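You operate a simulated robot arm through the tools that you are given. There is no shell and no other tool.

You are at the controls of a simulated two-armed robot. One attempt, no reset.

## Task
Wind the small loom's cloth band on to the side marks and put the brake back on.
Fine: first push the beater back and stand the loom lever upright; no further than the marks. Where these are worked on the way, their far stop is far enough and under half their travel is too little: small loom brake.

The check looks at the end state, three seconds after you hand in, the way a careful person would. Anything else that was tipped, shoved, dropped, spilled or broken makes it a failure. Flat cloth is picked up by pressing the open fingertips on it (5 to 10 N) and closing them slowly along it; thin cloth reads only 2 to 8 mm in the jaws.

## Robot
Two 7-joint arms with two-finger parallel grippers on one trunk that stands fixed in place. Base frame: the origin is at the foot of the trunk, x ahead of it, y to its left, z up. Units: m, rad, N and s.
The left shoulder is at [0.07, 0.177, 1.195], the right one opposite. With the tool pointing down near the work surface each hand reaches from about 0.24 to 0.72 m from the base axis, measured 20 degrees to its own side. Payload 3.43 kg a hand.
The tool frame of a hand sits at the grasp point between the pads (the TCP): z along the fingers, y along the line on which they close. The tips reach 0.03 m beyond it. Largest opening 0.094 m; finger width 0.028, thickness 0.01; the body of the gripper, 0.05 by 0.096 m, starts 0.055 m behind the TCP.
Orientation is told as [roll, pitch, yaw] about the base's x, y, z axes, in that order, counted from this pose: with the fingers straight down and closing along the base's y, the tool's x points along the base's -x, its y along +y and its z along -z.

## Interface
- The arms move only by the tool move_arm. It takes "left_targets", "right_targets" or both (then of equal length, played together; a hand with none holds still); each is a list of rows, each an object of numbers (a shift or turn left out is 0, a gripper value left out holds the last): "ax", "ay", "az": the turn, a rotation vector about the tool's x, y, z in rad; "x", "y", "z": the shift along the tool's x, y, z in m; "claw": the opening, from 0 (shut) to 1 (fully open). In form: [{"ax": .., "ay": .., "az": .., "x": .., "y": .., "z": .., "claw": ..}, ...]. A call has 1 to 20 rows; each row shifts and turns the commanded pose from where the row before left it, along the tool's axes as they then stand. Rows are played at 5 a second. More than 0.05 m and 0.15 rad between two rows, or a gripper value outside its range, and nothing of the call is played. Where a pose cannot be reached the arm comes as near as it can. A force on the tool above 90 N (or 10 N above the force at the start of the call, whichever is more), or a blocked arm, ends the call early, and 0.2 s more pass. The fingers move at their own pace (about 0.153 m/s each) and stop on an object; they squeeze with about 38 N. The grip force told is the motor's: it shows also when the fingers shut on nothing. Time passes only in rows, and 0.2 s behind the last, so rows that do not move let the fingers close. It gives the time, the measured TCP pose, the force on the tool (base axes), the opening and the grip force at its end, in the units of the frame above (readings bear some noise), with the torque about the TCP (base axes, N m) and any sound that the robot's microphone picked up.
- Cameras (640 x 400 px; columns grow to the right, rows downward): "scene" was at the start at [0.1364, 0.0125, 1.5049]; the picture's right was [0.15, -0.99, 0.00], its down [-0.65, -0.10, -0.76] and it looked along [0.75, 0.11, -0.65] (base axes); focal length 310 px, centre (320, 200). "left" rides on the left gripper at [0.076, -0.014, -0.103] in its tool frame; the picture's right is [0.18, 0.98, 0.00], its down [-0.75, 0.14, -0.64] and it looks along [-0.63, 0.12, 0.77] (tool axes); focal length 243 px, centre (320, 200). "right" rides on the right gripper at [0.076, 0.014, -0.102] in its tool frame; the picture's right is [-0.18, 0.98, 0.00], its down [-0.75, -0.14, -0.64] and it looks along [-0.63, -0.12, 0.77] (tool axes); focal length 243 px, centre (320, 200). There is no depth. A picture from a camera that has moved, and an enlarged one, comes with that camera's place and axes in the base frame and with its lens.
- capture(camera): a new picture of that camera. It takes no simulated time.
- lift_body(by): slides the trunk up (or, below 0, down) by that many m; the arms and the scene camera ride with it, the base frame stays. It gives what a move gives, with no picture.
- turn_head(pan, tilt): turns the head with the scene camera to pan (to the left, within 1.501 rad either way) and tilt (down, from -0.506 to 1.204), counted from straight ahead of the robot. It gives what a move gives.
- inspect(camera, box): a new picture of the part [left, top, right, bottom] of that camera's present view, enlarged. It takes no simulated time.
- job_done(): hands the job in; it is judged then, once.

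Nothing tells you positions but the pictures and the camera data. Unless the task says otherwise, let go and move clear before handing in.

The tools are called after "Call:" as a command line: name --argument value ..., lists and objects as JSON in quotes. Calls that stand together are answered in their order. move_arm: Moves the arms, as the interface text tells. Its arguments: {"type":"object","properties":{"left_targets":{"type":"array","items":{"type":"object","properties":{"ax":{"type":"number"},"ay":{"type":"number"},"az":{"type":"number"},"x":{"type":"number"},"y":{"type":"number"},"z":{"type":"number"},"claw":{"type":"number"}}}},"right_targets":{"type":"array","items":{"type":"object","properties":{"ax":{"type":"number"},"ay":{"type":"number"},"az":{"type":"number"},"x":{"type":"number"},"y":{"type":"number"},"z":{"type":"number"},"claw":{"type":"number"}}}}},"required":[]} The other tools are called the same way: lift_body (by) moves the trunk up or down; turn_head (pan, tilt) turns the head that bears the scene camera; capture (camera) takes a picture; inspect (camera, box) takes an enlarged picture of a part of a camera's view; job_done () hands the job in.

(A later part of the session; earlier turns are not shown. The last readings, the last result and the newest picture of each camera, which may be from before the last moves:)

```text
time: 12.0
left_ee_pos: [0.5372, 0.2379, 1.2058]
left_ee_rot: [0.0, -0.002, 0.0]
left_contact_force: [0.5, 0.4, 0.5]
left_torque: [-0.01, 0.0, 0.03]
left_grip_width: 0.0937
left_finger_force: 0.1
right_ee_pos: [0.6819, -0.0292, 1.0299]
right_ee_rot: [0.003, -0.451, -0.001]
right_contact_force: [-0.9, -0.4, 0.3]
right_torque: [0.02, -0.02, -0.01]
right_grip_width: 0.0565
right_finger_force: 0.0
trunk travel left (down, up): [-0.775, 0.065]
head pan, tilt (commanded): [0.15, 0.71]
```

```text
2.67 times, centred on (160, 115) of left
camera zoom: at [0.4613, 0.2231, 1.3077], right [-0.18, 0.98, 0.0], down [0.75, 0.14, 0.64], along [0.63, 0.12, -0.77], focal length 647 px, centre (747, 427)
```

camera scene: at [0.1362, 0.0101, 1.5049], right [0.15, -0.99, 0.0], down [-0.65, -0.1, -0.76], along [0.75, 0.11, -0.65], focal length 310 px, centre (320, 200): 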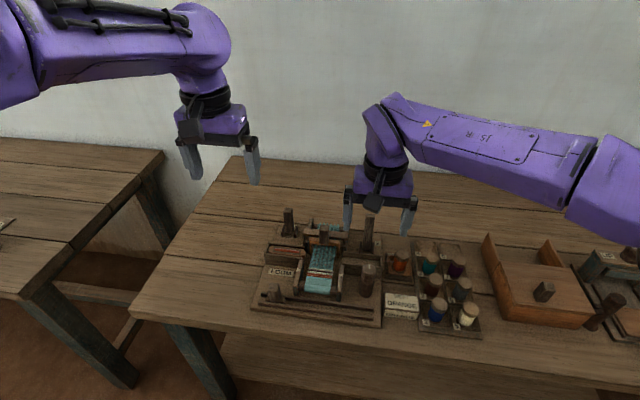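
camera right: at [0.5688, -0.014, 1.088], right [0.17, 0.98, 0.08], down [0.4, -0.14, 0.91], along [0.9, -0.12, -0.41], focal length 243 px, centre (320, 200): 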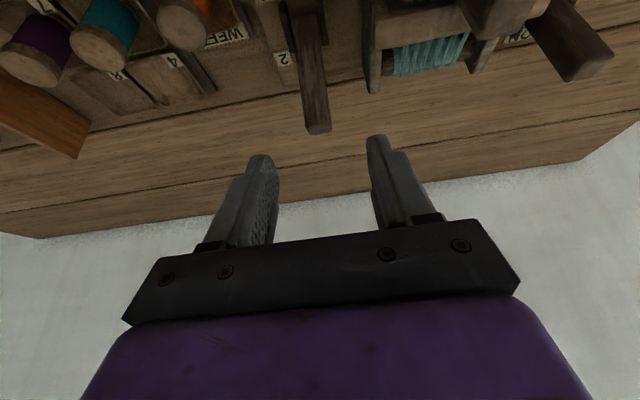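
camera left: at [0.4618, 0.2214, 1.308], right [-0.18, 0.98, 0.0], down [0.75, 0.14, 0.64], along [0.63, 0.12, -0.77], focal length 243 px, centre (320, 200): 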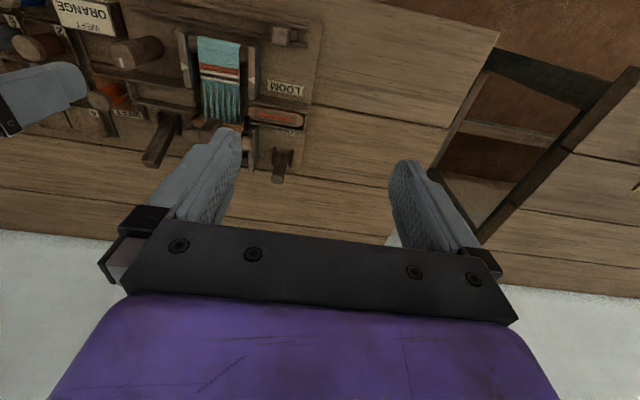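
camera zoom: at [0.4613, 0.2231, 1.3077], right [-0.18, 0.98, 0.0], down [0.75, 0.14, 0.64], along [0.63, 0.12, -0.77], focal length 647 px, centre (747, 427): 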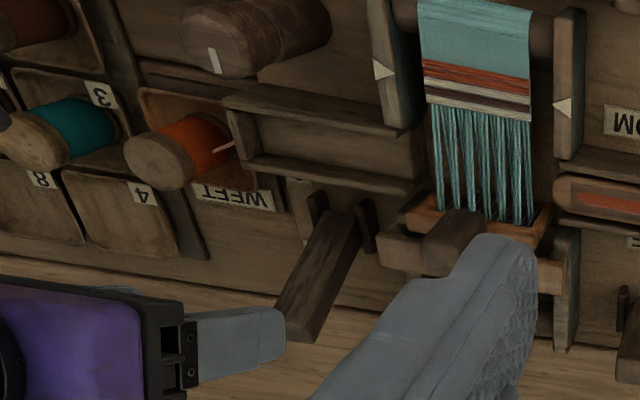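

Fingers straddle the lever's line. I'll move in along the fingers to bring the grasp point about 2 cm below the lever's top.

Call:
move_arm --right_targets '[{"z": 0.028, "y": -0.002}, {"z": 0.028, "x": 0.002}, {"z": 0.028, "x": 0.002}, {"z": 0.026, "x": 0.003}, {}]'

Call:
capture --camera "right"

Call:
inspect --camera "scene" --box '[280, 170, 440, 290]'

Call:
inspect --camera "left" --box '[60, 40, 260, 190]'

```text
time: 13.2
left_ee_pos: [0.5369, 0.2387, 1.2065]
left_ee_rot: [0.001, -0.001, 0.0]
left_contact_force: [0.5, 0.4, -1.1]
left_torque: [0.01, -0.01, -0.04]
left_grip_width: 0.0939
left_finger_force: 0.0
right_ee_pos: [0.7235, -0.0295, 0.9285]
right_ee_rot: [0.003, -0.452, -0.002]
right_contact_force: [0.0, -0.2, -0.5]
right_torque: [0.0, -0.01, -0.02]
right_grip_width: 0.0566
right_finger_force: 0.1
trunk travel left (down, up): [-0.775, 0.065]
head pan, tilt (commanded): [0.15, 0.71]
```

```text
taken
camera right: at [0.611, -0.0136, 0.9868], right [0.17, 0.98, 0.08], down [0.4, -0.14, 0.91], along [0.9, -0.12, -0.42], focal length 243 px, centre (320, 200)
```

right: 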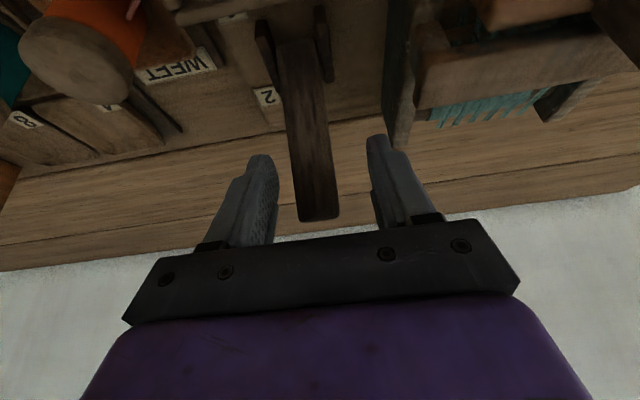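

```text
3.33 times, centred on (360, 230) of scene
camera zoom: at [0.1358, 0.0123, 1.5049], right [0.15, -0.99, 0.0], down [-0.64, -0.1, -0.76], along [0.75, 0.11, -0.65], focal length 1032 px, centre (187, 100)
```

zoom: 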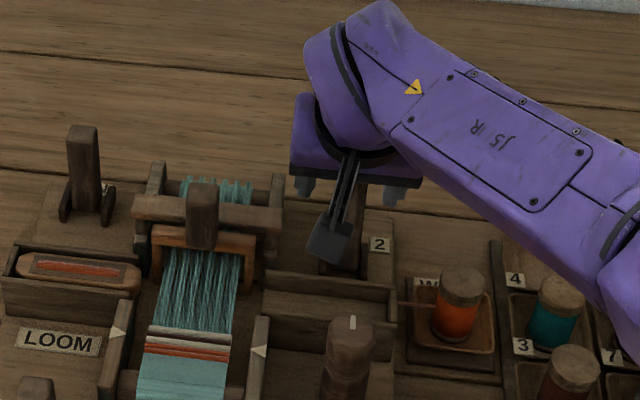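

```text
2.67 times, centred on (160, 115) of left
camera zoom: at [0.4616, 0.2231, 1.3076], right [-0.18, 0.98, 0.0], down [0.75, 0.14, 0.64], along [0.63, 0.12, -0.77], focal length 647 px, centre (747, 427)
```

zoom: 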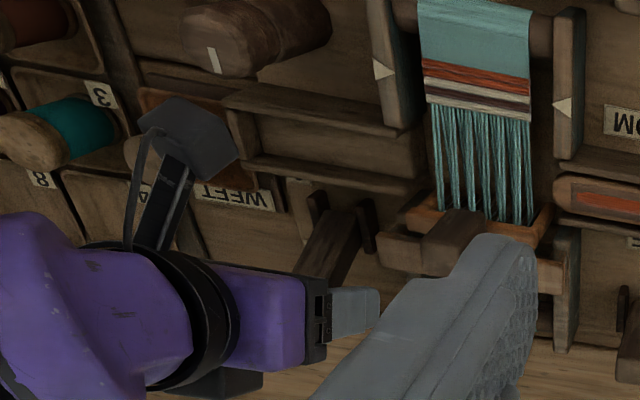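

The lever is between the fingers. I'll nudge 8 mm further in so the pads cover it, then close.

Call:
move_arm --right_targets '[{"x": -0.0072, "z": 0.0035, "y": -0.002}, {"claw": 0.4}, {"claw": 0.3}, {"claw": 0.2}, {"claw": 0.1}, {"claw": 0.1}]'

Call:
capture --camera "right"

```text
time: 14.6
left_ee_pos: [0.5383, 0.2377, 1.2053]
left_ee_rot: [-0.001, -0.002, 0.0]
left_contact_force: [-0.4, 0.4, 0.2]
left_torque: [-0.02, 0.03, -0.01]
left_grip_width: 0.0938
left_finger_force: 0.0
right_ee_pos: [0.7323, -0.0322, 0.9284]
right_ee_rot: [0.001, -0.451, -0.003]
right_contact_force: [-0.9, -1.3, -0.1]
right_torque: [-0.02, 0.01, -0.05]
right_grip_width: 0.0286
right_finger_force: 45.3
trunk travel left (down, up): [-0.775, 0.065]
head pan, tilt (commanded): [0.15, 0.71]
```

```text
taken
camera right: at [0.6197, -0.0171, 0.987], right [0.17, 0.98, 0.08], down [0.4, -0.14, 0.91], along [0.9, -0.12, -0.42], focal length 243 px, centre (320, 200)
```

right: 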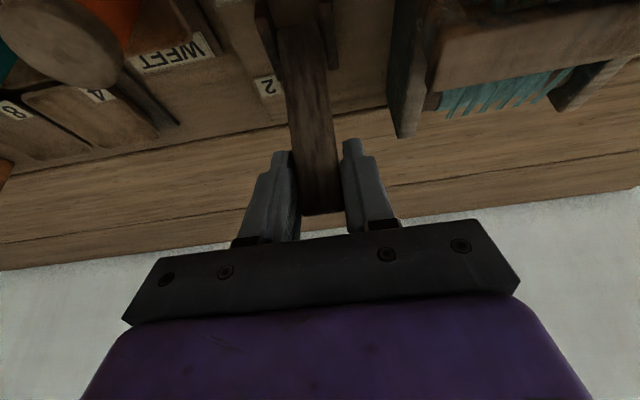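

The lever is gripped (29 mm wide) with no side load. I'll pull it toward the robot along its arc in small steps and watch forces.

Call:
move_arm --right_targets '[{"x": 0.0053, "z": -0.0058}, {"x": 0.0057, "z": -0.0053}, {"x": 0.0062, "z": -0.0048}, {}]'

Call:
inspect --camera "left" --box '[60, 40, 260, 190]'

Call:
capture --camera "right"

```text
time: 15.6
left_ee_pos: [0.5412, 0.2372, 1.204]
left_ee_rot: [-0.001, 0.001, -0.001]
left_contact_force: [-0.4, 0.4, 0.2]
left_torque: [-0.01, 0.01, 0.01]
left_grip_width: 0.0941
left_finger_force: 0.1
right_ee_pos: [0.7113, -0.0326, 0.934]
right_ee_rot: [0.001, -0.451, -0.001]
right_contact_force: [12.9, -4.3, 0.5]
right_torque: [-0.01, -1.13, 0.0]
right_grip_width: 0.0285
right_finger_force: 45.3
trunk travel left (down, up): [-0.775, 0.065]
head pan, tilt (commanded): [0.15, 0.71]
```

```text
2.67 times, centred on (160, 115) of left
camera zoom: at [0.4645, 0.2223, 1.3067], right [-0.18, 0.98, 0.0], down [0.75, 0.14, 0.64], along [0.63, 0.12, -0.77], focal length 647 px, centre (747, 427)
```

zoom: 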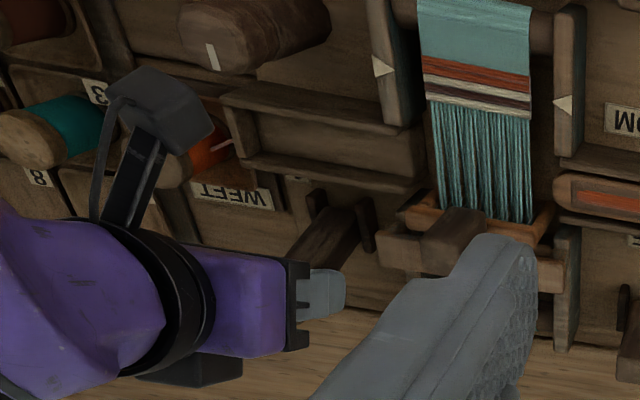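

```text
taken
camera right: at [0.5996, -0.017, 0.9927], right [0.17, 0.98, 0.08], down [0.4, -0.14, 0.91], along [0.9, -0.12, -0.42], focal length 243 px, centre (320, 200)
```

right: 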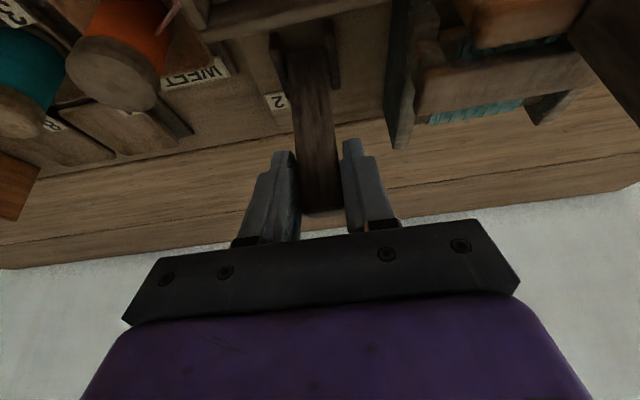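

The lever follows (force 13 N, some twist from the pads not turning with it). I'll release, let the twist relax, and re-grip before continuing.

Call:
move_arm --right_targets '[{"claw": 0.35}, {"claw": 0.5}, {}, {}]'

Call:
capture --camera "right"

Call:
inspect --camera "left" --box '[60, 40, 260, 190]'

```text
time: 16.6
left_ee_pos: [0.5374, 0.2379, 1.2046]
left_ee_rot: [-0.001, -0.003, -0.001]
left_contact_force: [-0.1, 0.5, -0.1]
left_torque: [0.0, -0.04, -0.02]
left_grip_width: 0.094
left_finger_force: 0.0
right_ee_pos: [0.709, -0.0303, 0.9353]
right_ee_rot: [0.002, -0.451, -0.002]
right_contact_force: [1.1, -0.4, 0.4]
right_torque: [-0.02, 0.0, -0.01]
right_grip_width: 0.0469
right_finger_force: 0.2
trunk travel left (down, up): [-0.775, 0.065]
head pan, tilt (commanded): [0.15, 0.71]
```

```text
taken
camera right: at [0.5973, -0.0157, 0.9933], right [0.17, 0.98, 0.08], down [0.4, -0.14, 0.91], along [0.9, -0.12, -0.42], focal length 243 px, centre (320, 200)
```

right: 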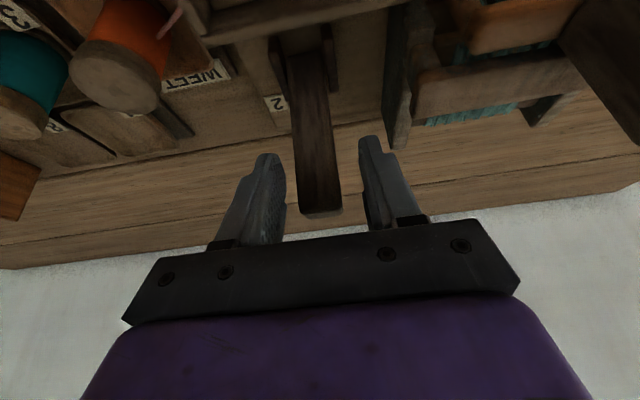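

```text
2.67 times, centred on (160, 115) of left
camera zoom: at [0.462, 0.2233, 1.3074], right [-0.18, 0.98, 0.0], down [0.75, 0.14, 0.64], along [0.63, 0.12, -0.77], focal length 647 px, centre (747, 427)
```

zoom: 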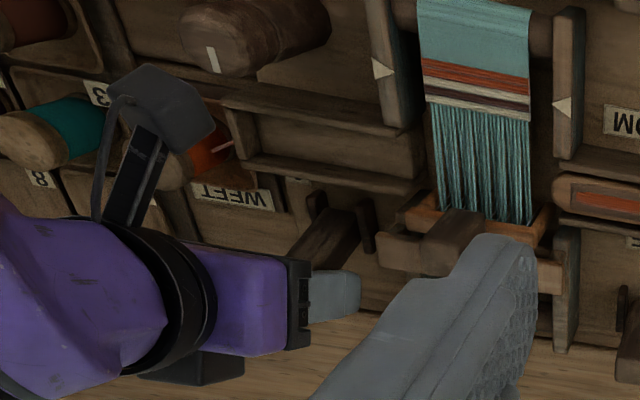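

The lever stayed put at roughly half way. I'll re-grip and pull the remaining ~15° or so.

Call:
move_arm --right_targets '[{"y": -0.002, "claw": 0.4}, {"claw": 0.2}, {"claw": 0.1}, {"claw": 0.1}, {"x": 0.0065, "z": -0.0042}, {"x": 0.0069, "z": -0.0037}, {"x": 0.0072, "z": -0.003}, {}]'

Call:
capture --camera "right"

Call:
inspect --camera "left" --box '[60, 40, 260, 190]'

```text
time: 18.4
left_ee_pos: [0.5389, 0.2395, 1.2046]
left_ee_rot: [-0.001, 0.0, 0.002]
left_contact_force: [0.1, -0.5, -0.1]
left_torque: [-0.01, -0.02, 0.03]
left_grip_width: 0.0941
left_finger_force: 0.1
right_ee_pos: [0.6865, -0.031, 0.9355]
right_ee_rot: [0.0, -0.45, 0.001]
right_contact_force: [12.7, 5.7, 3.0]
right_torque: [-0.38, -1.19, 0.12]
right_grip_width: 0.0243
right_finger_force: 44.7
trunk travel left (down, up): [-0.775, 0.065]
head pan, tilt (commanded): [0.15, 0.71]
```

```text
taken
camera right: at [0.5745, -0.0172, 0.9943], right [0.17, 0.98, 0.08], down [0.4, -0.14, 0.91], along [0.9, -0.12, -0.41], focal length 243 px, centre (320, 200)
```

right: 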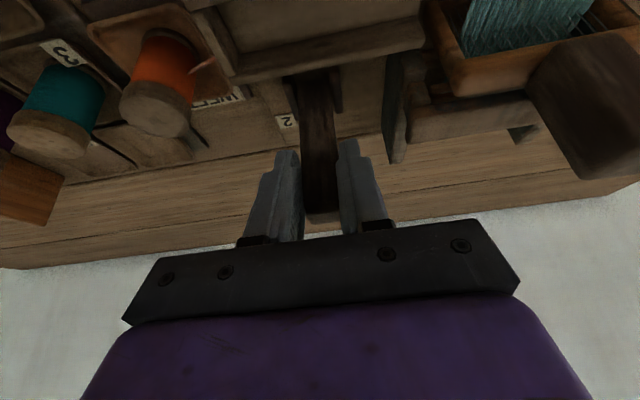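

```text
2.67 times, centred on (160, 115) of left
camera zoom: at [0.4639, 0.2249, 1.3065], right [-0.19, 0.98, 0.0], down [0.75, 0.14, 0.64], along [0.63, 0.12, -0.77], focal length 647 px, centre (747, 427)
```

zoom: 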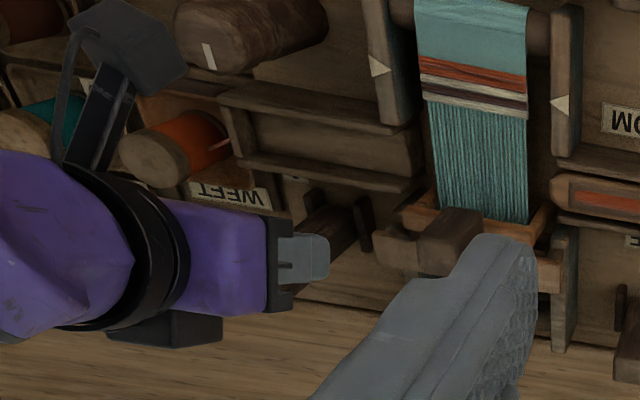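

The two warp layers have come together, suggesting the lever is near neutral. I'll release, retreat along the fingers and measure how upright it stands.

Call:
move_arm --right_targets '[{"claw": 0.35}, {"claw": 0.6}, {}, {"z": -0.03}, {"z": -0.03}, {"z": -0.04}, {}]'

Call:
capture --camera "right"

Call:
inspect --camera "left" --box '[60, 40, 260, 190]'

Call:
inspect --camera "scene" --box '[280, 190, 440, 290]'

```text
time: 20.0
left_ee_pos: [0.5381, 0.2381, 1.2046]
left_ee_rot: [-0.001, 0.0, 0.0]
left_contact_force: [0.2, 0.1, -0.4]
left_torque: [0.01, 0.02, -0.03]
left_grip_width: 0.0939
left_finger_force: 0.1
right_ee_pos: [0.6413, -0.0336, 1.0247]
right_ee_rot: [0.001, -0.451, -0.002]
right_contact_force: [0.0, -0.7, 0.4]
right_torque: [-0.01, 0.01, -0.01]
right_grip_width: 0.0566
right_finger_force: 0.2
trunk travel left (down, up): [-0.775, 0.065]
head pan, tilt (commanded): [0.15, 0.71]
```

```text
taken
camera right: at [0.5288, -0.0183, 1.0844], right [0.17, 0.98, 0.08], down [0.4, -0.14, 0.91], along [0.9, -0.12, -0.42], focal length 243 px, centre (320, 200)
```

right: 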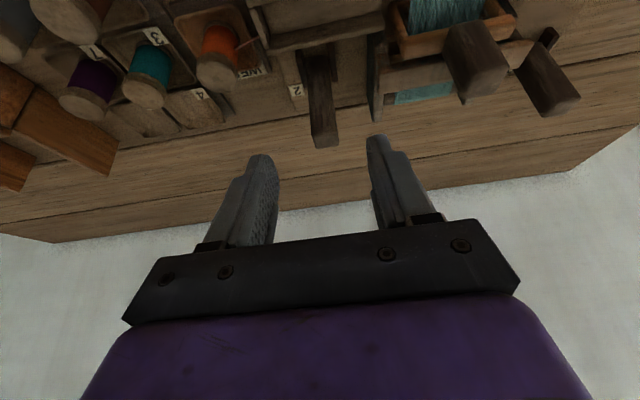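

```text
2.67 times, centred on (160, 115) of left
camera zoom: at [0.4625, 0.2233, 1.3072], right [-0.18, 0.98, 0.0], down [0.75, 0.14, 0.64], along [0.63, 0.12, -0.77], focal length 647 px, centre (747, 427)
```

zoom: 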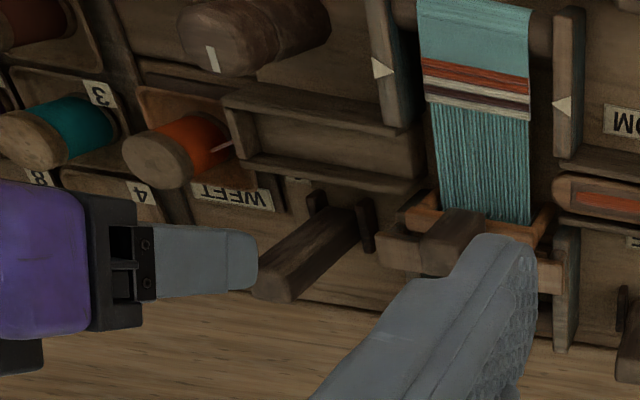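

```text
4.00 times, centred on (360, 240) of scene
camera zoom: at [0.1369, 0.0125, 1.5048], right [0.15, -0.99, 0.0], down [-0.65, -0.1, -0.76], along [0.75, 0.11, -0.65], focal length 1238 px, centre (160, 40)
```

zoom: 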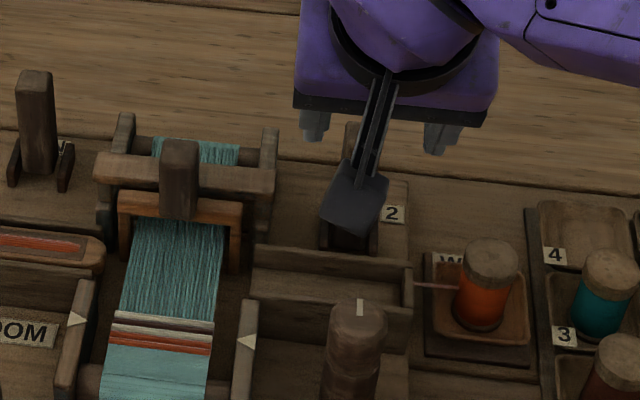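

I'll zoom in on the lever from the left and right cameras to compare its edges with the true vertical direction.

Call:
inspect --camera "left" --box '[140, 100, 210, 160]'

Call:
inspect --camera "right" --box '[270, 30, 370, 160]'

```text
6.67 times, centred on (175, 130) of left
camera zoom: at [0.4625, 0.2233, 1.3072], right [-0.18, 0.98, 0.0], down [0.75, 0.14, 0.64], along [0.63, 0.12, -0.77], focal length 1618 px, centre (1287, 667)
```

zoom: 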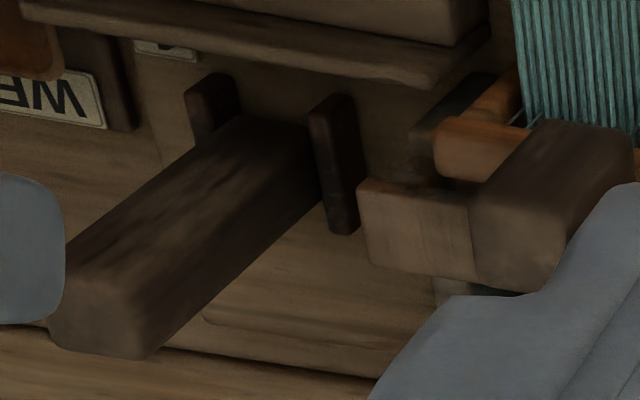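

```text
3.08 times, centred on (320, 95) of right
camera zoom: at [0.5288, -0.0183, 1.0844], right [0.17, 0.98, 0.08], down [0.4, -0.14, 0.91], along [0.9, -0.12, -0.42], focal length 746 px, centre (320, 523)
```

zoom: 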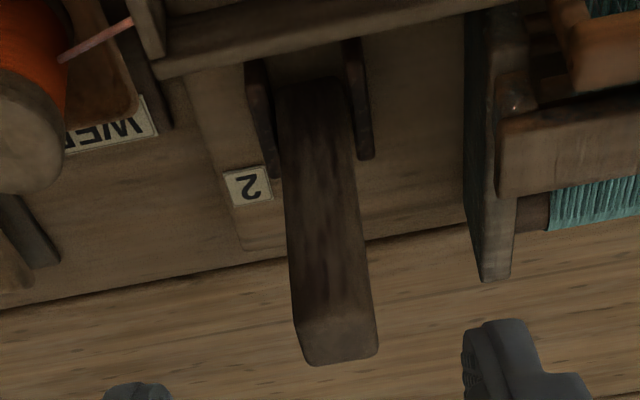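

The loom lever now stands within about 2° of vertical and the warp layers have merged. Next I'll park the right hand above the winding knob and bring the tilted left hand to a pre-grasp in front of the brake lever (about (0.735, 0.191), top z ≈ 0.93).

Call:
move_arm --left_targets '[{"ay": -0.15, "claw": 0.5}, {"ay": -0.15}, {"ay": -0.15}, {"x": -0.0094, "y": -0.0078, "z": 0.0388}, {"x": -0.0094, "y": -0.0078, "z": 0.0388}, {"x": -0.0094, "y": -0.0078, "z": 0.0388}, {"x": -0.0094, "y": -0.0078, "z": 0.0388}, {"x": -0.0094, "y": -0.0078, "z": 0.0388}, {"x": -0.0094, "y": -0.0078, "z": 0.0388}, {}]' --right_targets '[{"z": -0.04}, {"ay": 0.15, "claw": 0.8}, {"ay": 0.15}, {"ay": 0.15}, {"x": 0.025}, {"x": 0.025}, {}, {}, {}, {}]'

Call:
capture --camera "left"

Call:
capture --camera "right"

Call:
capture --camera "scene"

```text
time: 22.2
left_ee_pos: [0.6894, 0.1934, 1.0194]
left_ee_rot: [0.0, -0.453, 0.0]
left_contact_force: [-0.5, -0.3, 0.3]
left_torque: [-0.03, -0.01, 0.03]
left_grip_width: 0.0471
left_finger_force: 0.1
right_ee_pos: [0.5747, -0.0339, 1.0616]
right_ee_rot: [0.002, -0.002, -0.001]
right_contact_force: [-0.9, 0.5, 0.6]
right_torque: [0.0, 0.0, -0.02]
right_grip_width: 0.075
right_finger_force: 0.1
trunk travel left (down, up): [-0.775, 0.065]
head pan, tilt (commanded): [0.15, 0.71]
```

```text
taken
camera left: at [0.5762, 0.1791, 1.0782], right [-0.17, 0.98, -0.08], down [0.4, 0.14, 0.91], along [0.9, 0.12, -0.41], focal length 243 px, centre (320, 200)
```

left: 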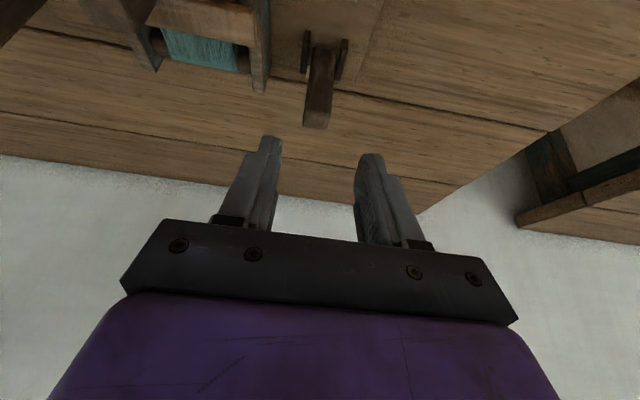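

```text
taken
camera right: at [0.4988, -0.0196, 1.1636], right [0.18, 0.98, 0.0], down [0.75, -0.14, 0.64], along [0.63, -0.12, -0.77], focal length 243 px, centre (320, 200)
```

right: 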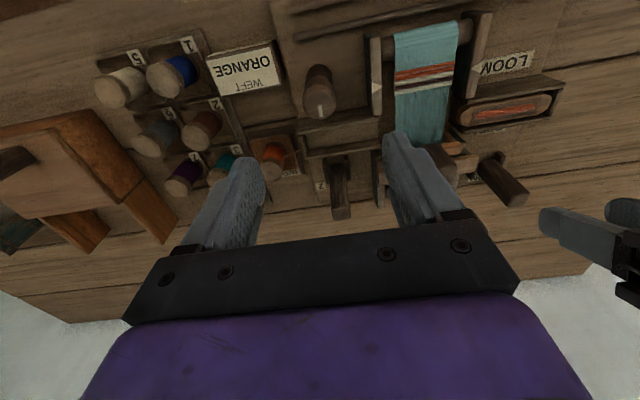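

```text
taken
camera scene: at [0.1357, 0.0123, 1.5049], right [0.15, -0.99, 0.0], down [-0.64, -0.1, -0.76], along [0.75, 0.11, -0.65], focal length 310 px, centre (320, 200)
```

scene: 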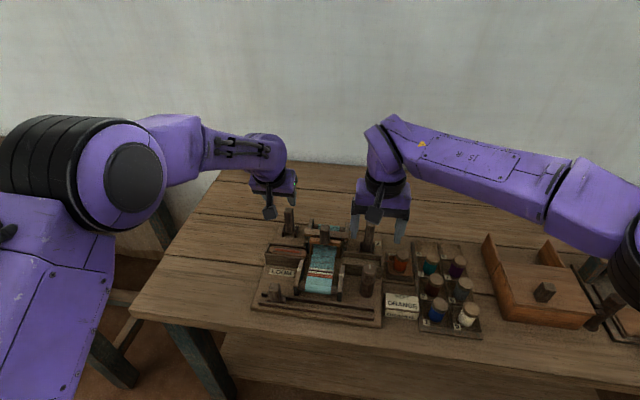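

The brake lever lines up between the left fingers. I'll move in along the fingers to straddle it near the top.

Call:
move_arm --left_targets '[{"x": 0.0016, "y": -0.0015, "z": 0.0283}, {"x": 0.0016, "y": -0.0015, "z": 0.0283}, {"x": 0.0016, "z": 0.0283}, {"x": 0.0016, "z": 0.0283}, {}]'

Call:
capture --camera "left"

Call:
inspect --camera "scene" --box '[240, 170, 360, 270]'

Call:
inspect --camera "right" --box '[440, 80, 640, 250]'

```text
time: 23.4
left_ee_pos: [0.7325, 0.1913, 0.9171]
left_ee_rot: [0.001, -0.451, -0.001]
left_contact_force: [0.5, 0.0, 0.0]
left_torque: [-0.05, 0.0, -0.03]
left_grip_width: 0.047
left_finger_force: 0.1
right_ee_pos: [0.5745, -0.0343, 1.0609]
right_ee_rot: [0.001, -0.002, 0.0]
right_contact_force: [0.7, 0.4, -0.1]
right_torque: [-0.02, -0.03, -0.02]
right_grip_width: 0.0754
right_finger_force: 0.0
trunk travel left (down, up): [-0.775, 0.065]
head pan, tilt (commanded): [0.15, 0.71]
```

```text
taken
camera left: at [0.6199, 0.1762, 0.9755], right [-0.17, 0.98, -0.08], down [0.4, 0.14, 0.91], along [0.9, 0.12, -0.41], focal length 243 px, centre (320, 200)
```

left: 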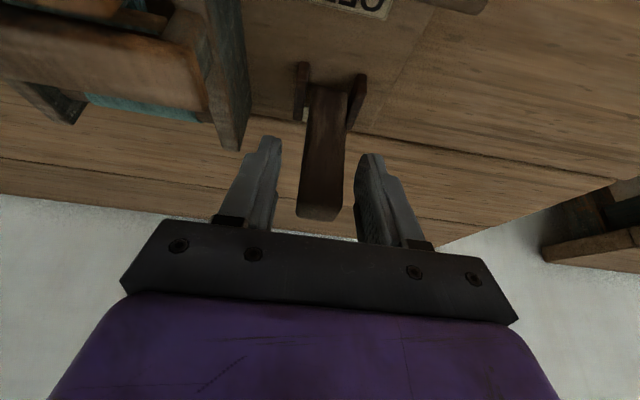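

```text
4.00 times, centred on (300, 220) of scene
camera zoom: at [0.1356, 0.0123, 1.505], right [0.15, -0.99, 0.0], down [-0.64, -0.1, -0.76], along [0.75, 0.11, -0.65], focal length 1238 px, centre (400, 120)
```

zoom: 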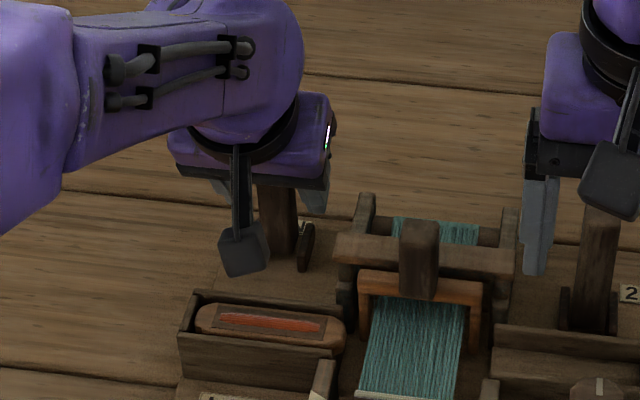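

```text
2.35 times, centred on (540, 165) of right
camera zoom: at [0.4987, -0.0196, 1.1636], right [0.18, 0.98, 0.0], down [0.75, -0.14, 0.64], along [0.63, -0.12, -0.77], focal length 571 px, centre (-198, 282)
```

zoom: 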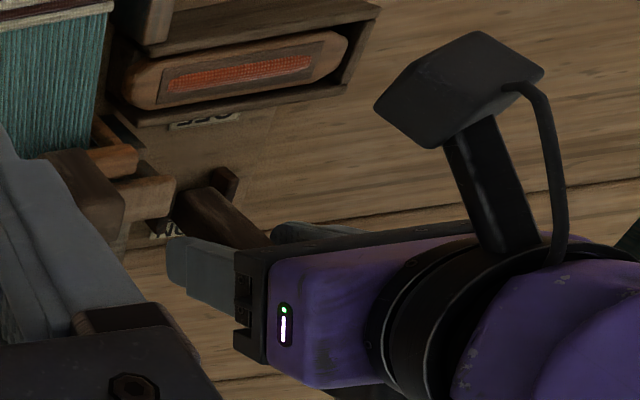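

The brake lever sits between the pads. I'll advance 6 mm, grip, and pull it toward OFF in small steps.

Call:
move_arm --left_targets '[{"x": -0.0054, "z": 0.0026}, {"claw": 0.3}, {"claw": 0.2}, {"claw": 0.1}, {"claw": 0.1}, {"x": 0.0054, "z": -0.003, "ay": -0.03}, {"x": 0.0054, "z": -0.003, "ay": -0.03}, {"x": 0.0054, "z": -0.003, "ay": -0.03}, {}]'

Call:
capture --camera "left"

Call:
inspect --camera "right" --box '[440, 80, 640, 250]'

```text
time: 25.4
left_ee_pos: [0.7226, 0.1916, 0.9144]
left_ee_rot: [0.0, -0.543, 0.002]
left_contact_force: [9.6, 3.3, -0.7]
left_torque: [0.52, -0.71, 0.27]
left_grip_width: 0.0246
left_finger_force: 45.3
right_ee_pos: [0.5777, -0.0337, 1.0605]
right_ee_rot: [0.001, 0.0, 0.001]
right_contact_force: [-0.3, 0.5, -1.2]
right_torque: [-0.01, -0.04, 0.01]
right_grip_width: 0.0754
right_finger_force: 0.1
trunk travel left (down, up): [-0.775, 0.065]
head pan, tilt (commanded): [0.15, 0.71]
```

```text
taken
camera left: at [0.6037, 0.1768, 0.9636], right [-0.16, 0.98, -0.1], down [0.32, 0.14, 0.94], along [0.94, 0.12, -0.33], focal length 243 px, centre (320, 200)
```

left: 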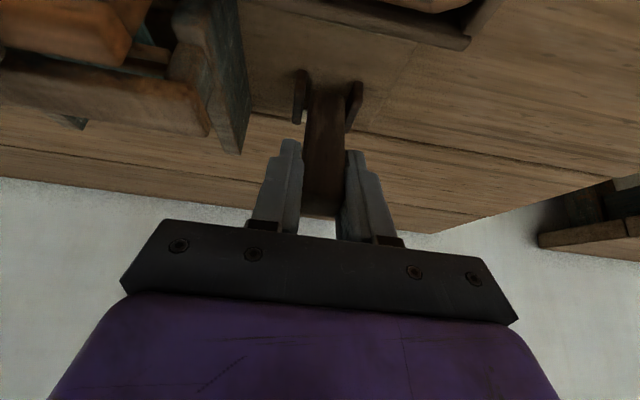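

```text
2.35 times, centred on (540, 165) of right
camera zoom: at [0.5013, -0.0185, 1.1624], right [0.18, 0.98, 0.0], down [0.75, -0.14, 0.64], along [0.63, -0.12, -0.77], focal length 571 px, centre (-198, 282)
```

zoom: 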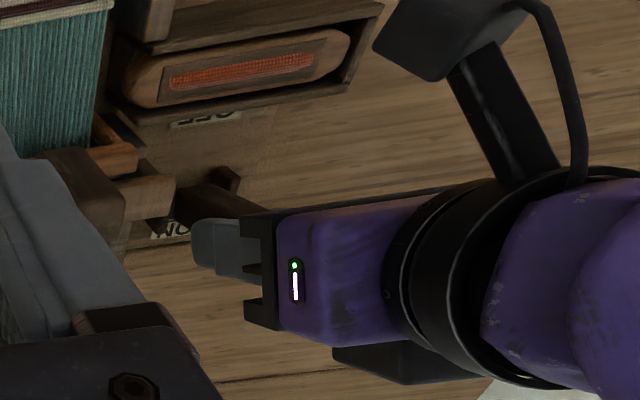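

The lever is following with modest force. I'll continue pulling toward OFF.

Call:
move_arm --left_targets '[{"x": 0.0052, "z": -0.0031, "ay": -0.03}, {"x": 0.0053, "z": -0.003, "ay": -0.03}, {"x": 0.0053, "z": -0.003, "ay": -0.03}, {}]'

Call:
capture --camera "left"

Call:
inspect --camera "right" --box '[440, 80, 640, 250]'

```text
time: 26.4
left_ee_pos: [0.7024, 0.192, 0.9102]
left_ee_rot: [-0.002, -0.621, 0.003]
left_contact_force: [7.7, 3.6, -15.0]
left_torque: [0.7, 0.07, 0.63]
left_grip_width: 0.0242
left_finger_force: 44.8
right_ee_pos: [0.5785, -0.0321, 1.0596]
right_ee_rot: [0.002, 0.003, -0.001]
right_contact_force: [0.5, 0.6, -0.4]
right_torque: [-0.01, 0.01, 0.0]
right_grip_width: 0.0752
right_finger_force: 0.1
trunk travel left (down, up): [-0.775, 0.065]
head pan, tilt (commanded): [0.15, 0.71]
```

```text
taken
camera left: at [0.5813, 0.1768, 0.9489], right [-0.15, 0.98, -0.11], down [0.24, 0.14, 0.96], along [0.96, 0.12, -0.26], focal length 243 px, centre (320, 200)
```

left: 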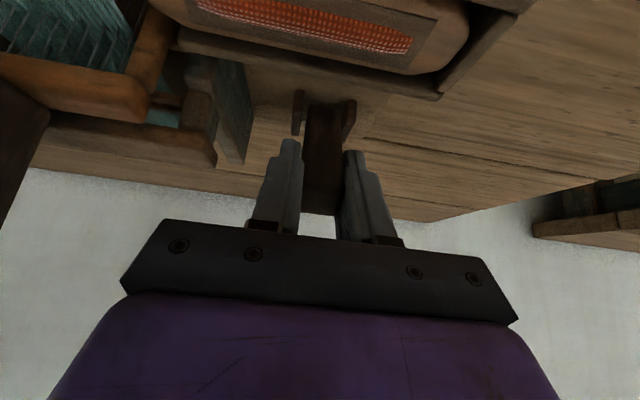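

```text
2.35 times, centred on (540, 165) of right
camera zoom: at [0.5031, -0.018, 1.1613], right [0.18, 0.98, 0.0], down [0.76, -0.14, 0.64], along [0.63, -0.12, -0.77], focal length 571 px, centre (-198, 282)
```

zoom: 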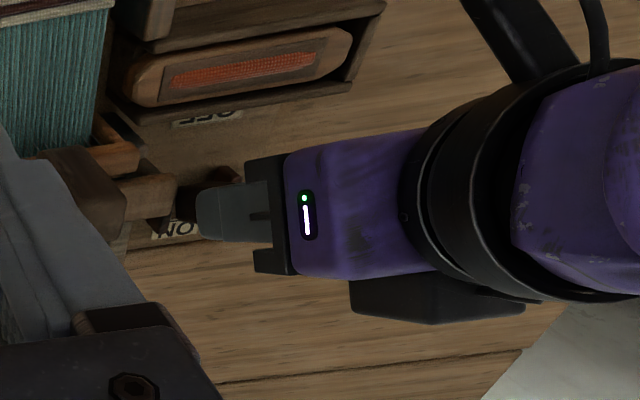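

The lever has come through vertical; there's a downward pull building. I'll release to relax and look at where the lever stands.

Call:
move_arm --left_targets '[{"claw": 0.35}, {"claw": 0.5}, {}, {}]'

Call:
capture --camera "left"

Call:
inspect --camera "right" --box '[440, 80, 640, 250]'

Call:
inspect --camera "scene" --box '[240, 170, 360, 270]'

```text
time: 27.4
left_ee_pos: [0.7017, 0.1903, 0.9162]
left_ee_rot: [0.0, -0.631, -0.001]
left_contact_force: [-0.1, 0.1, -0.6]
left_torque: [0.0, 0.02, -0.01]
left_grip_width: 0.047
left_finger_force: 0.1
right_ee_pos: [0.5748, -0.0347, 1.0615]
right_ee_rot: [0.003, 0.002, 0.001]
right_contact_force: [-0.5, 0.0, 0.2]
right_torque: [0.02, -0.02, -0.01]
right_grip_width: 0.0755
right_finger_force: 0.0
trunk travel left (down, up): [-0.775, 0.065]
head pan, tilt (commanded): [0.15, 0.71]
```

```text
taken
camera left: at [0.5801, 0.1755, 0.953], right [-0.15, 0.98, -0.11], down [0.23, 0.14, 0.96], along [0.96, 0.12, -0.25], focal length 243 px, centre (320, 200)
```

left: 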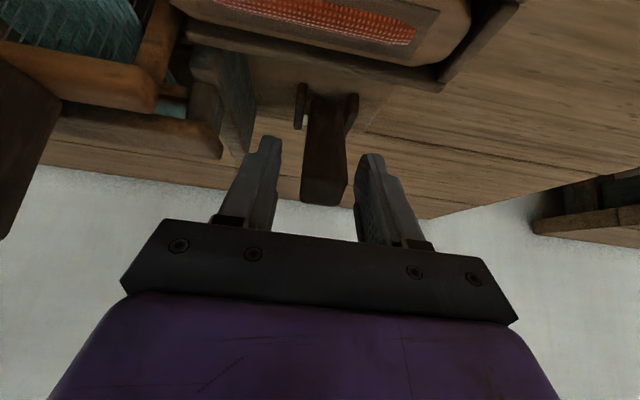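

```text
2.35 times, centred on (540, 165) of right
camera zoom: at [0.4994, -0.0195, 1.1633], right [0.18, 0.98, 0.0], down [0.75, -0.14, 0.64], along [0.63, -0.12, -0.77], focal length 571 px, centre (-198, 282)
```

zoom: 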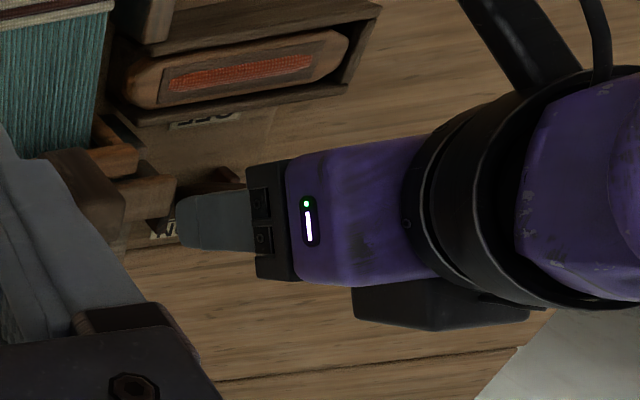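

```text
4.00 times, centred on (300, 220) of scene
camera zoom: at [0.1365, 0.0125, 1.5049], right [0.15, -0.99, 0.0], down [-0.65, -0.1, -0.76], along [0.75, 0.11, -0.65], focal length 1238 px, centre (400, 120)
```

zoom: 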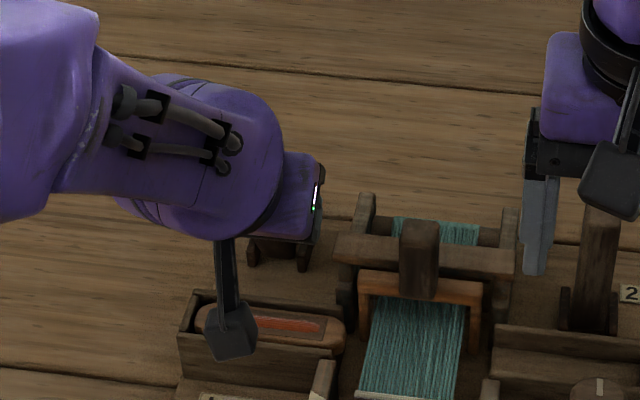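

The lever stays where it was left. I'll lower the grasp slightly, re-grip and continue to the OFF stop.

Call:
move_arm --left_targets '[{"x": 0.0035, "z": 0.0048}, {"claw": 0.3}, {"claw": 0.2}, {"claw": 0.1}, {"claw": 0.1}, {"x": 0.0057, "z": -0.0023}, {"x": 0.0057, "z": -0.0023}, {}]'

Call:
capture --camera "left"

Call:
inspect --camera "right" --box '[440, 80, 640, 250]'

```text
time: 29.2
left_ee_pos: [0.6926, 0.1924, 0.9052]
left_ee_rot: [-0.004, -0.629, 0.001]
left_contact_force: [21.2, 8.7, 2.9]
left_torque: [0.65, -1.38, 0.36]
left_grip_width: 0.0246
left_finger_force: 45.1
right_ee_pos: [0.5779, -0.0339, 1.0606]
right_ee_rot: [-0.001, 0.001, 0.001]
right_contact_force: [-0.3, -0.8, 0.1]
right_torque: [0.0, 0.01, 0.0]
right_grip_width: 0.0752
right_finger_force: 0.1
trunk travel left (down, up): [-0.775, 0.065]
head pan, tilt (commanded): [0.15, 0.71]
```

```text
taken
camera left: at [0.5722, 0.1768, 0.9427], right [-0.15, 0.98, -0.11], down [0.23, 0.14, 0.96], along [0.96, 0.12, -0.25], focal length 243 px, centre (320, 200)
```

left: 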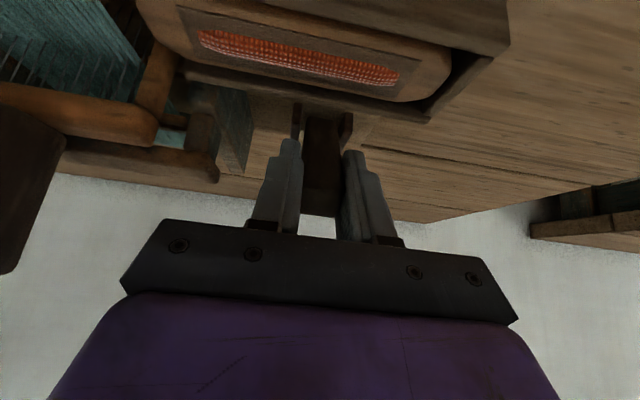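

```text
2.35 times, centred on (540, 165) of right
camera zoom: at [0.5025, -0.0183, 1.1619], right [0.18, 0.98, 0.0], down [0.75, -0.14, 0.64], along [0.63, -0.12, -0.77], focal length 571 px, centre (-198, 282)
```

zoom: 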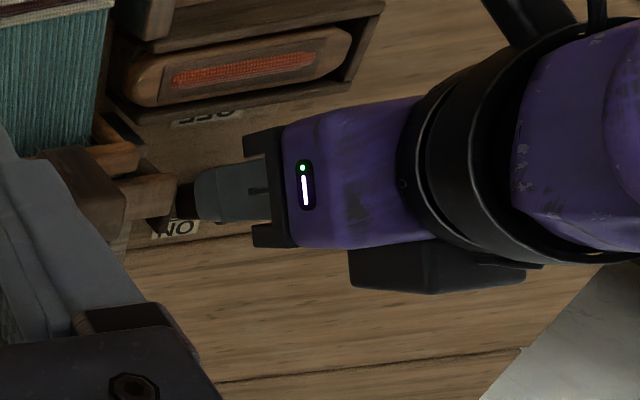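

Force has risen to about 21 N, so it may be near its stop. I'll release and back away to look at the lever.

Call:
move_arm --left_targets '[{"claw": 0.35}, {"claw": 0.5}, {}, {"z": -0.03, "x": -0.005}, {"z": -0.03, "x": -0.005}, {"z": -0.04, "x": -0.01}, {}]'

Call:
capture --camera "left"

Call:
inspect --camera "right" --box '[440, 80, 640, 250]'

Call:
inspect --camera "scene" --box '[250, 190, 410, 310]'

```text
time: 30.8
left_ee_pos: [0.6473, 0.1936, 0.9991]
left_ee_rot: [0.001, -0.629, 0.0]
left_contact_force: [-0.5, 0.5, 0.4]
left_torque: [0.01, 0.0, -0.01]
left_grip_width: 0.0469
left_finger_force: 0.0
right_ee_pos: [0.5752, -0.0346, 1.0601]
right_ee_rot: [0.002, 0.0, -0.001]
right_contact_force: [-0.2, 0.2, 0.3]
right_torque: [-0.02, 0.01, 0.02]
right_grip_width: 0.0752
right_finger_force: 0.0
trunk travel left (down, up): [-0.775, 0.065]
head pan, tilt (commanded): [0.15, 0.71]
```

```text
taken
camera left: at [0.5258, 0.1771, 1.0369], right [-0.15, 0.98, -0.11], down [0.23, 0.14, 0.96], along [0.96, 0.12, -0.25], focal length 243 px, centre (320, 200)
```

left: 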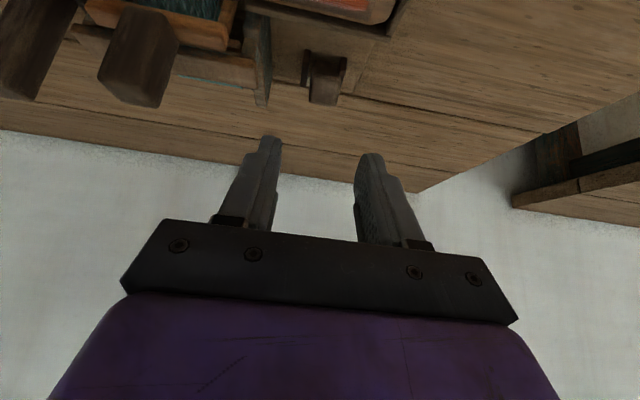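

```text
2.35 times, centred on (540, 165) of right
camera zoom: at [0.5, -0.0193, 1.1629], right [0.18, 0.98, 0.0], down [0.75, -0.14, 0.64], along [0.63, -0.12, -0.77], focal length 571 px, centre (-198, 282)
```

zoom: 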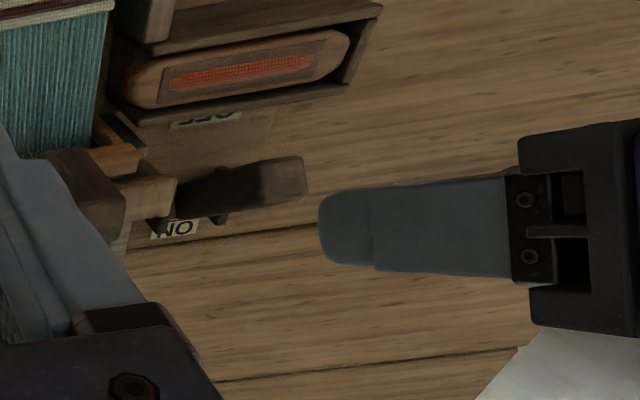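

```text
3.33 times, centred on (330, 250) of scene
camera zoom: at [0.1373, 0.0127, 1.5048], right [0.15, -0.99, 0.0], down [-0.65, -0.1, -0.76], along [0.75, 0.11, -0.65], focal length 1032 px, centre (287, 33)
```

zoom: 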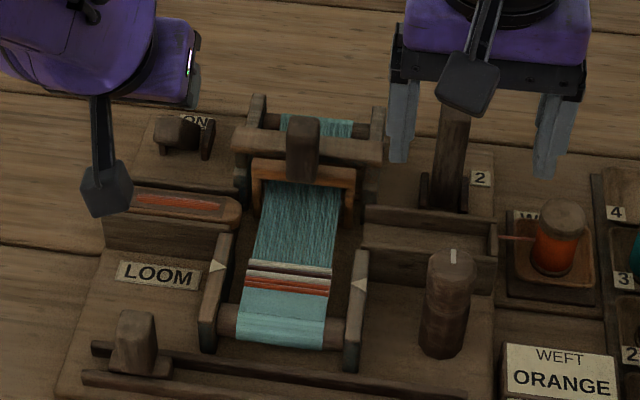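

The brake lever now leans toward the robot with the ON label uncovered. I'll zoom to measure whether it's at the OFF stop.

Call:
inspect --camera "left" --box '[280, 30, 380, 120]'

Call:
inspect --camera "right" --box '[490, 120, 590, 190]'

Call:
inspect --camera "scene" --box '[270, 205, 330, 245]'

```text
4.44 times, centred on (330, 75) of left
camera zoom: at [0.5258, 0.1771, 1.0369], right [-0.15, 0.98, -0.11], down [0.23, 0.14, 0.96], along [0.96, 0.12, -0.25], focal length 1078 px, centre (276, 756)
```

zoom: 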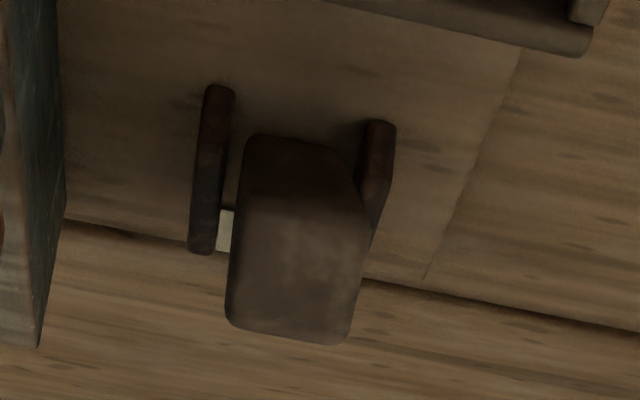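

```text
5.71 times, centred on (540, 155) of right
camera zoom: at [0.5, -0.0193, 1.1629], right [0.18, 0.98, 0.0], down [0.75, -0.14, 0.64], along [0.63, -0.12, -0.77], focal length 1386 px, centre (-937, 457)
```

zoom: 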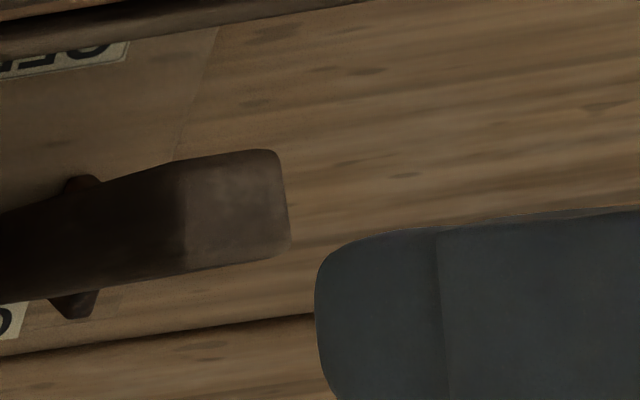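

```text
10.00 times, centred on (300, 225) of scene
camera zoom: at [0.1373, 0.0127, 1.5048], right [0.15, -0.99, 0.0], down [-0.65, -0.1, -0.76], along [0.75, 0.11, -0.65], focal length 3095 px, centre (520, -50)
```

zoom: 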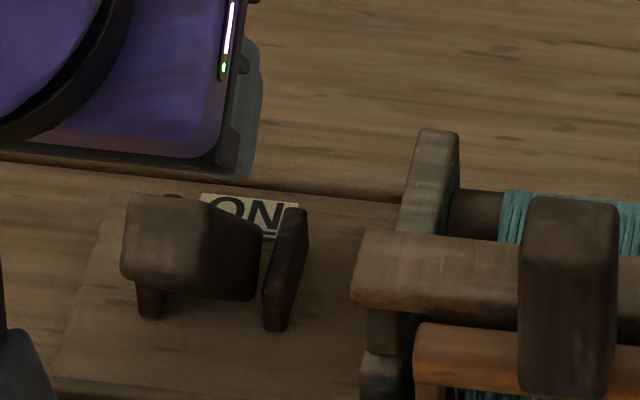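

The brake lever's top is now at about (0.684, 0.191, 0.91), leaning toward OFF by a similar angle as before. To make sure it is at its far stop I'll hook closed fingertips behind it and pull gently.

Call:
move_arm --left_targets '[{"ay": 0.09}, {"ay": 0.09}, {"x": -0.024}, {"x": -0.024, "claw": 0}, {"y": -0.002}, {"x": 0.0012, "z": 0.0294}, {"x": 0.0012, "z": 0.0294}, {"x": 0.0012, "z": 0.0294}, {"x": 0.001, "z": 0.0294}, {}]'

Call:
capture --camera "left"

Call:
inspect --camera "right" --box '[440, 80, 640, 250]'

```text
time: 33.0
left_ee_pos: [0.7381, 0.1889, 0.9142]
left_ee_rot: [0.0, -0.454, -0.002]
left_contact_force: [-1.1, -0.3, 0.4]
left_torque: [0.0, -0.02, -0.01]
left_grip_width: 0.0002
left_finger_force: 33.4
right_ee_pos: [0.5741, -0.0343, 1.0612]
right_ee_rot: [0.003, -0.002, 0.001]
right_contact_force: [-0.2, 0.1, 0.0]
right_torque: [0.02, -0.02, 0.02]
right_grip_width: 0.0752
right_finger_force: 0.0
trunk travel left (down, up): [-0.775, 0.065]
head pan, tilt (commanded): [0.15, 0.71]
```

```text
taken
camera left: at [0.6249, 0.1736, 0.9722], right [-0.17, 0.98, -0.08], down [0.4, 0.14, 0.91], along [0.9, 0.12, -0.41], focal length 243 px, centre (320, 200)
```

left: 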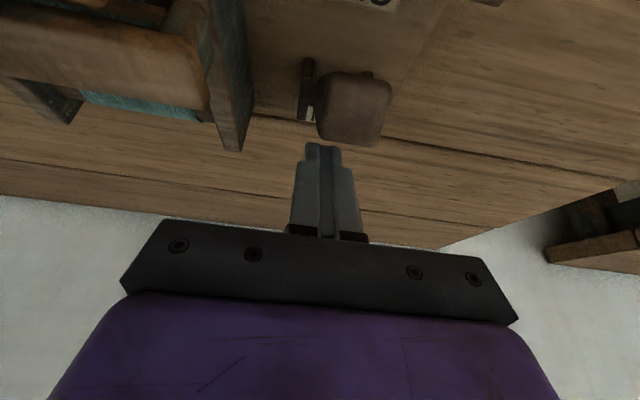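

```text
2.35 times, centred on (540, 165) of right
camera zoom: at [0.4988, -0.0195, 1.1636], right [0.18, 0.98, 0.0], down [0.75, -0.14, 0.64], along [0.63, -0.12, -0.77], focal length 571 px, centre (-198, 282)
```

zoom: 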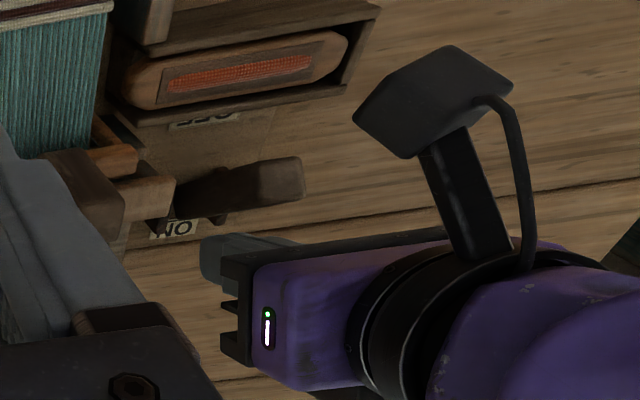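

Closed fingertips are behind the lever. I'll pull gently toward the robot.

Call:
move_arm --left_targets '[{"x": 0.0072, "z": -0.0035}, {"x": 0.0072, "z": -0.0035}, {"x": 0.0072, "z": -0.0035}, {"x": 0.0045, "z": -0.0022}, {}]'

Call:
inspect --camera "right" --box '[440, 80, 640, 250]'

```text
time: 34.2
left_ee_pos: [0.7212, 0.1888, 0.9174]
left_ee_rot: [-0.004, -0.468, 0.006]
left_contact_force: [54.0, 5.1, 17.2]
left_torque: [0.44, -1.78, 0.19]
left_grip_width: 0.0
left_finger_force: 32.6
right_ee_pos: [0.5816, -0.0332, 1.0571]
right_ee_rot: [0.003, 0.007, 0.0]
right_contact_force: [-1.1, 0.7, 0.0]
right_torque: [-0.03, 0.0, -0.01]
right_grip_width: 0.0752
right_finger_force: 0.0
trunk travel left (down, up): [-0.775, 0.065]
head pan, tilt (commanded): [0.15, 0.71]
```

```text
2.35 times, centred on (540, 165) of right
camera zoom: at [0.5063, -0.0191, 1.1602], right [0.18, 0.98, 0.0], down [0.76, -0.14, 0.64], along [0.63, -0.12, -0.77], focal length 571 px, centre (-198, 282)
```

zoom: 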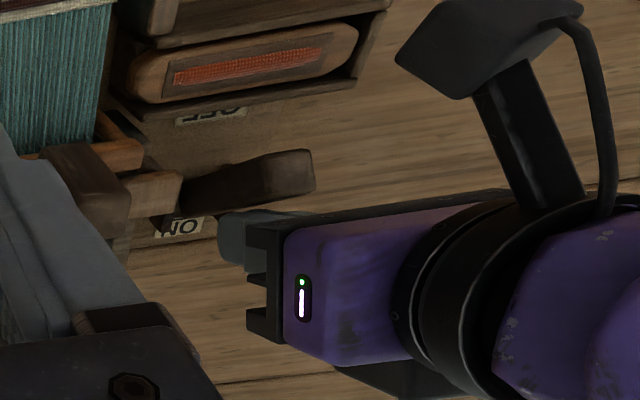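

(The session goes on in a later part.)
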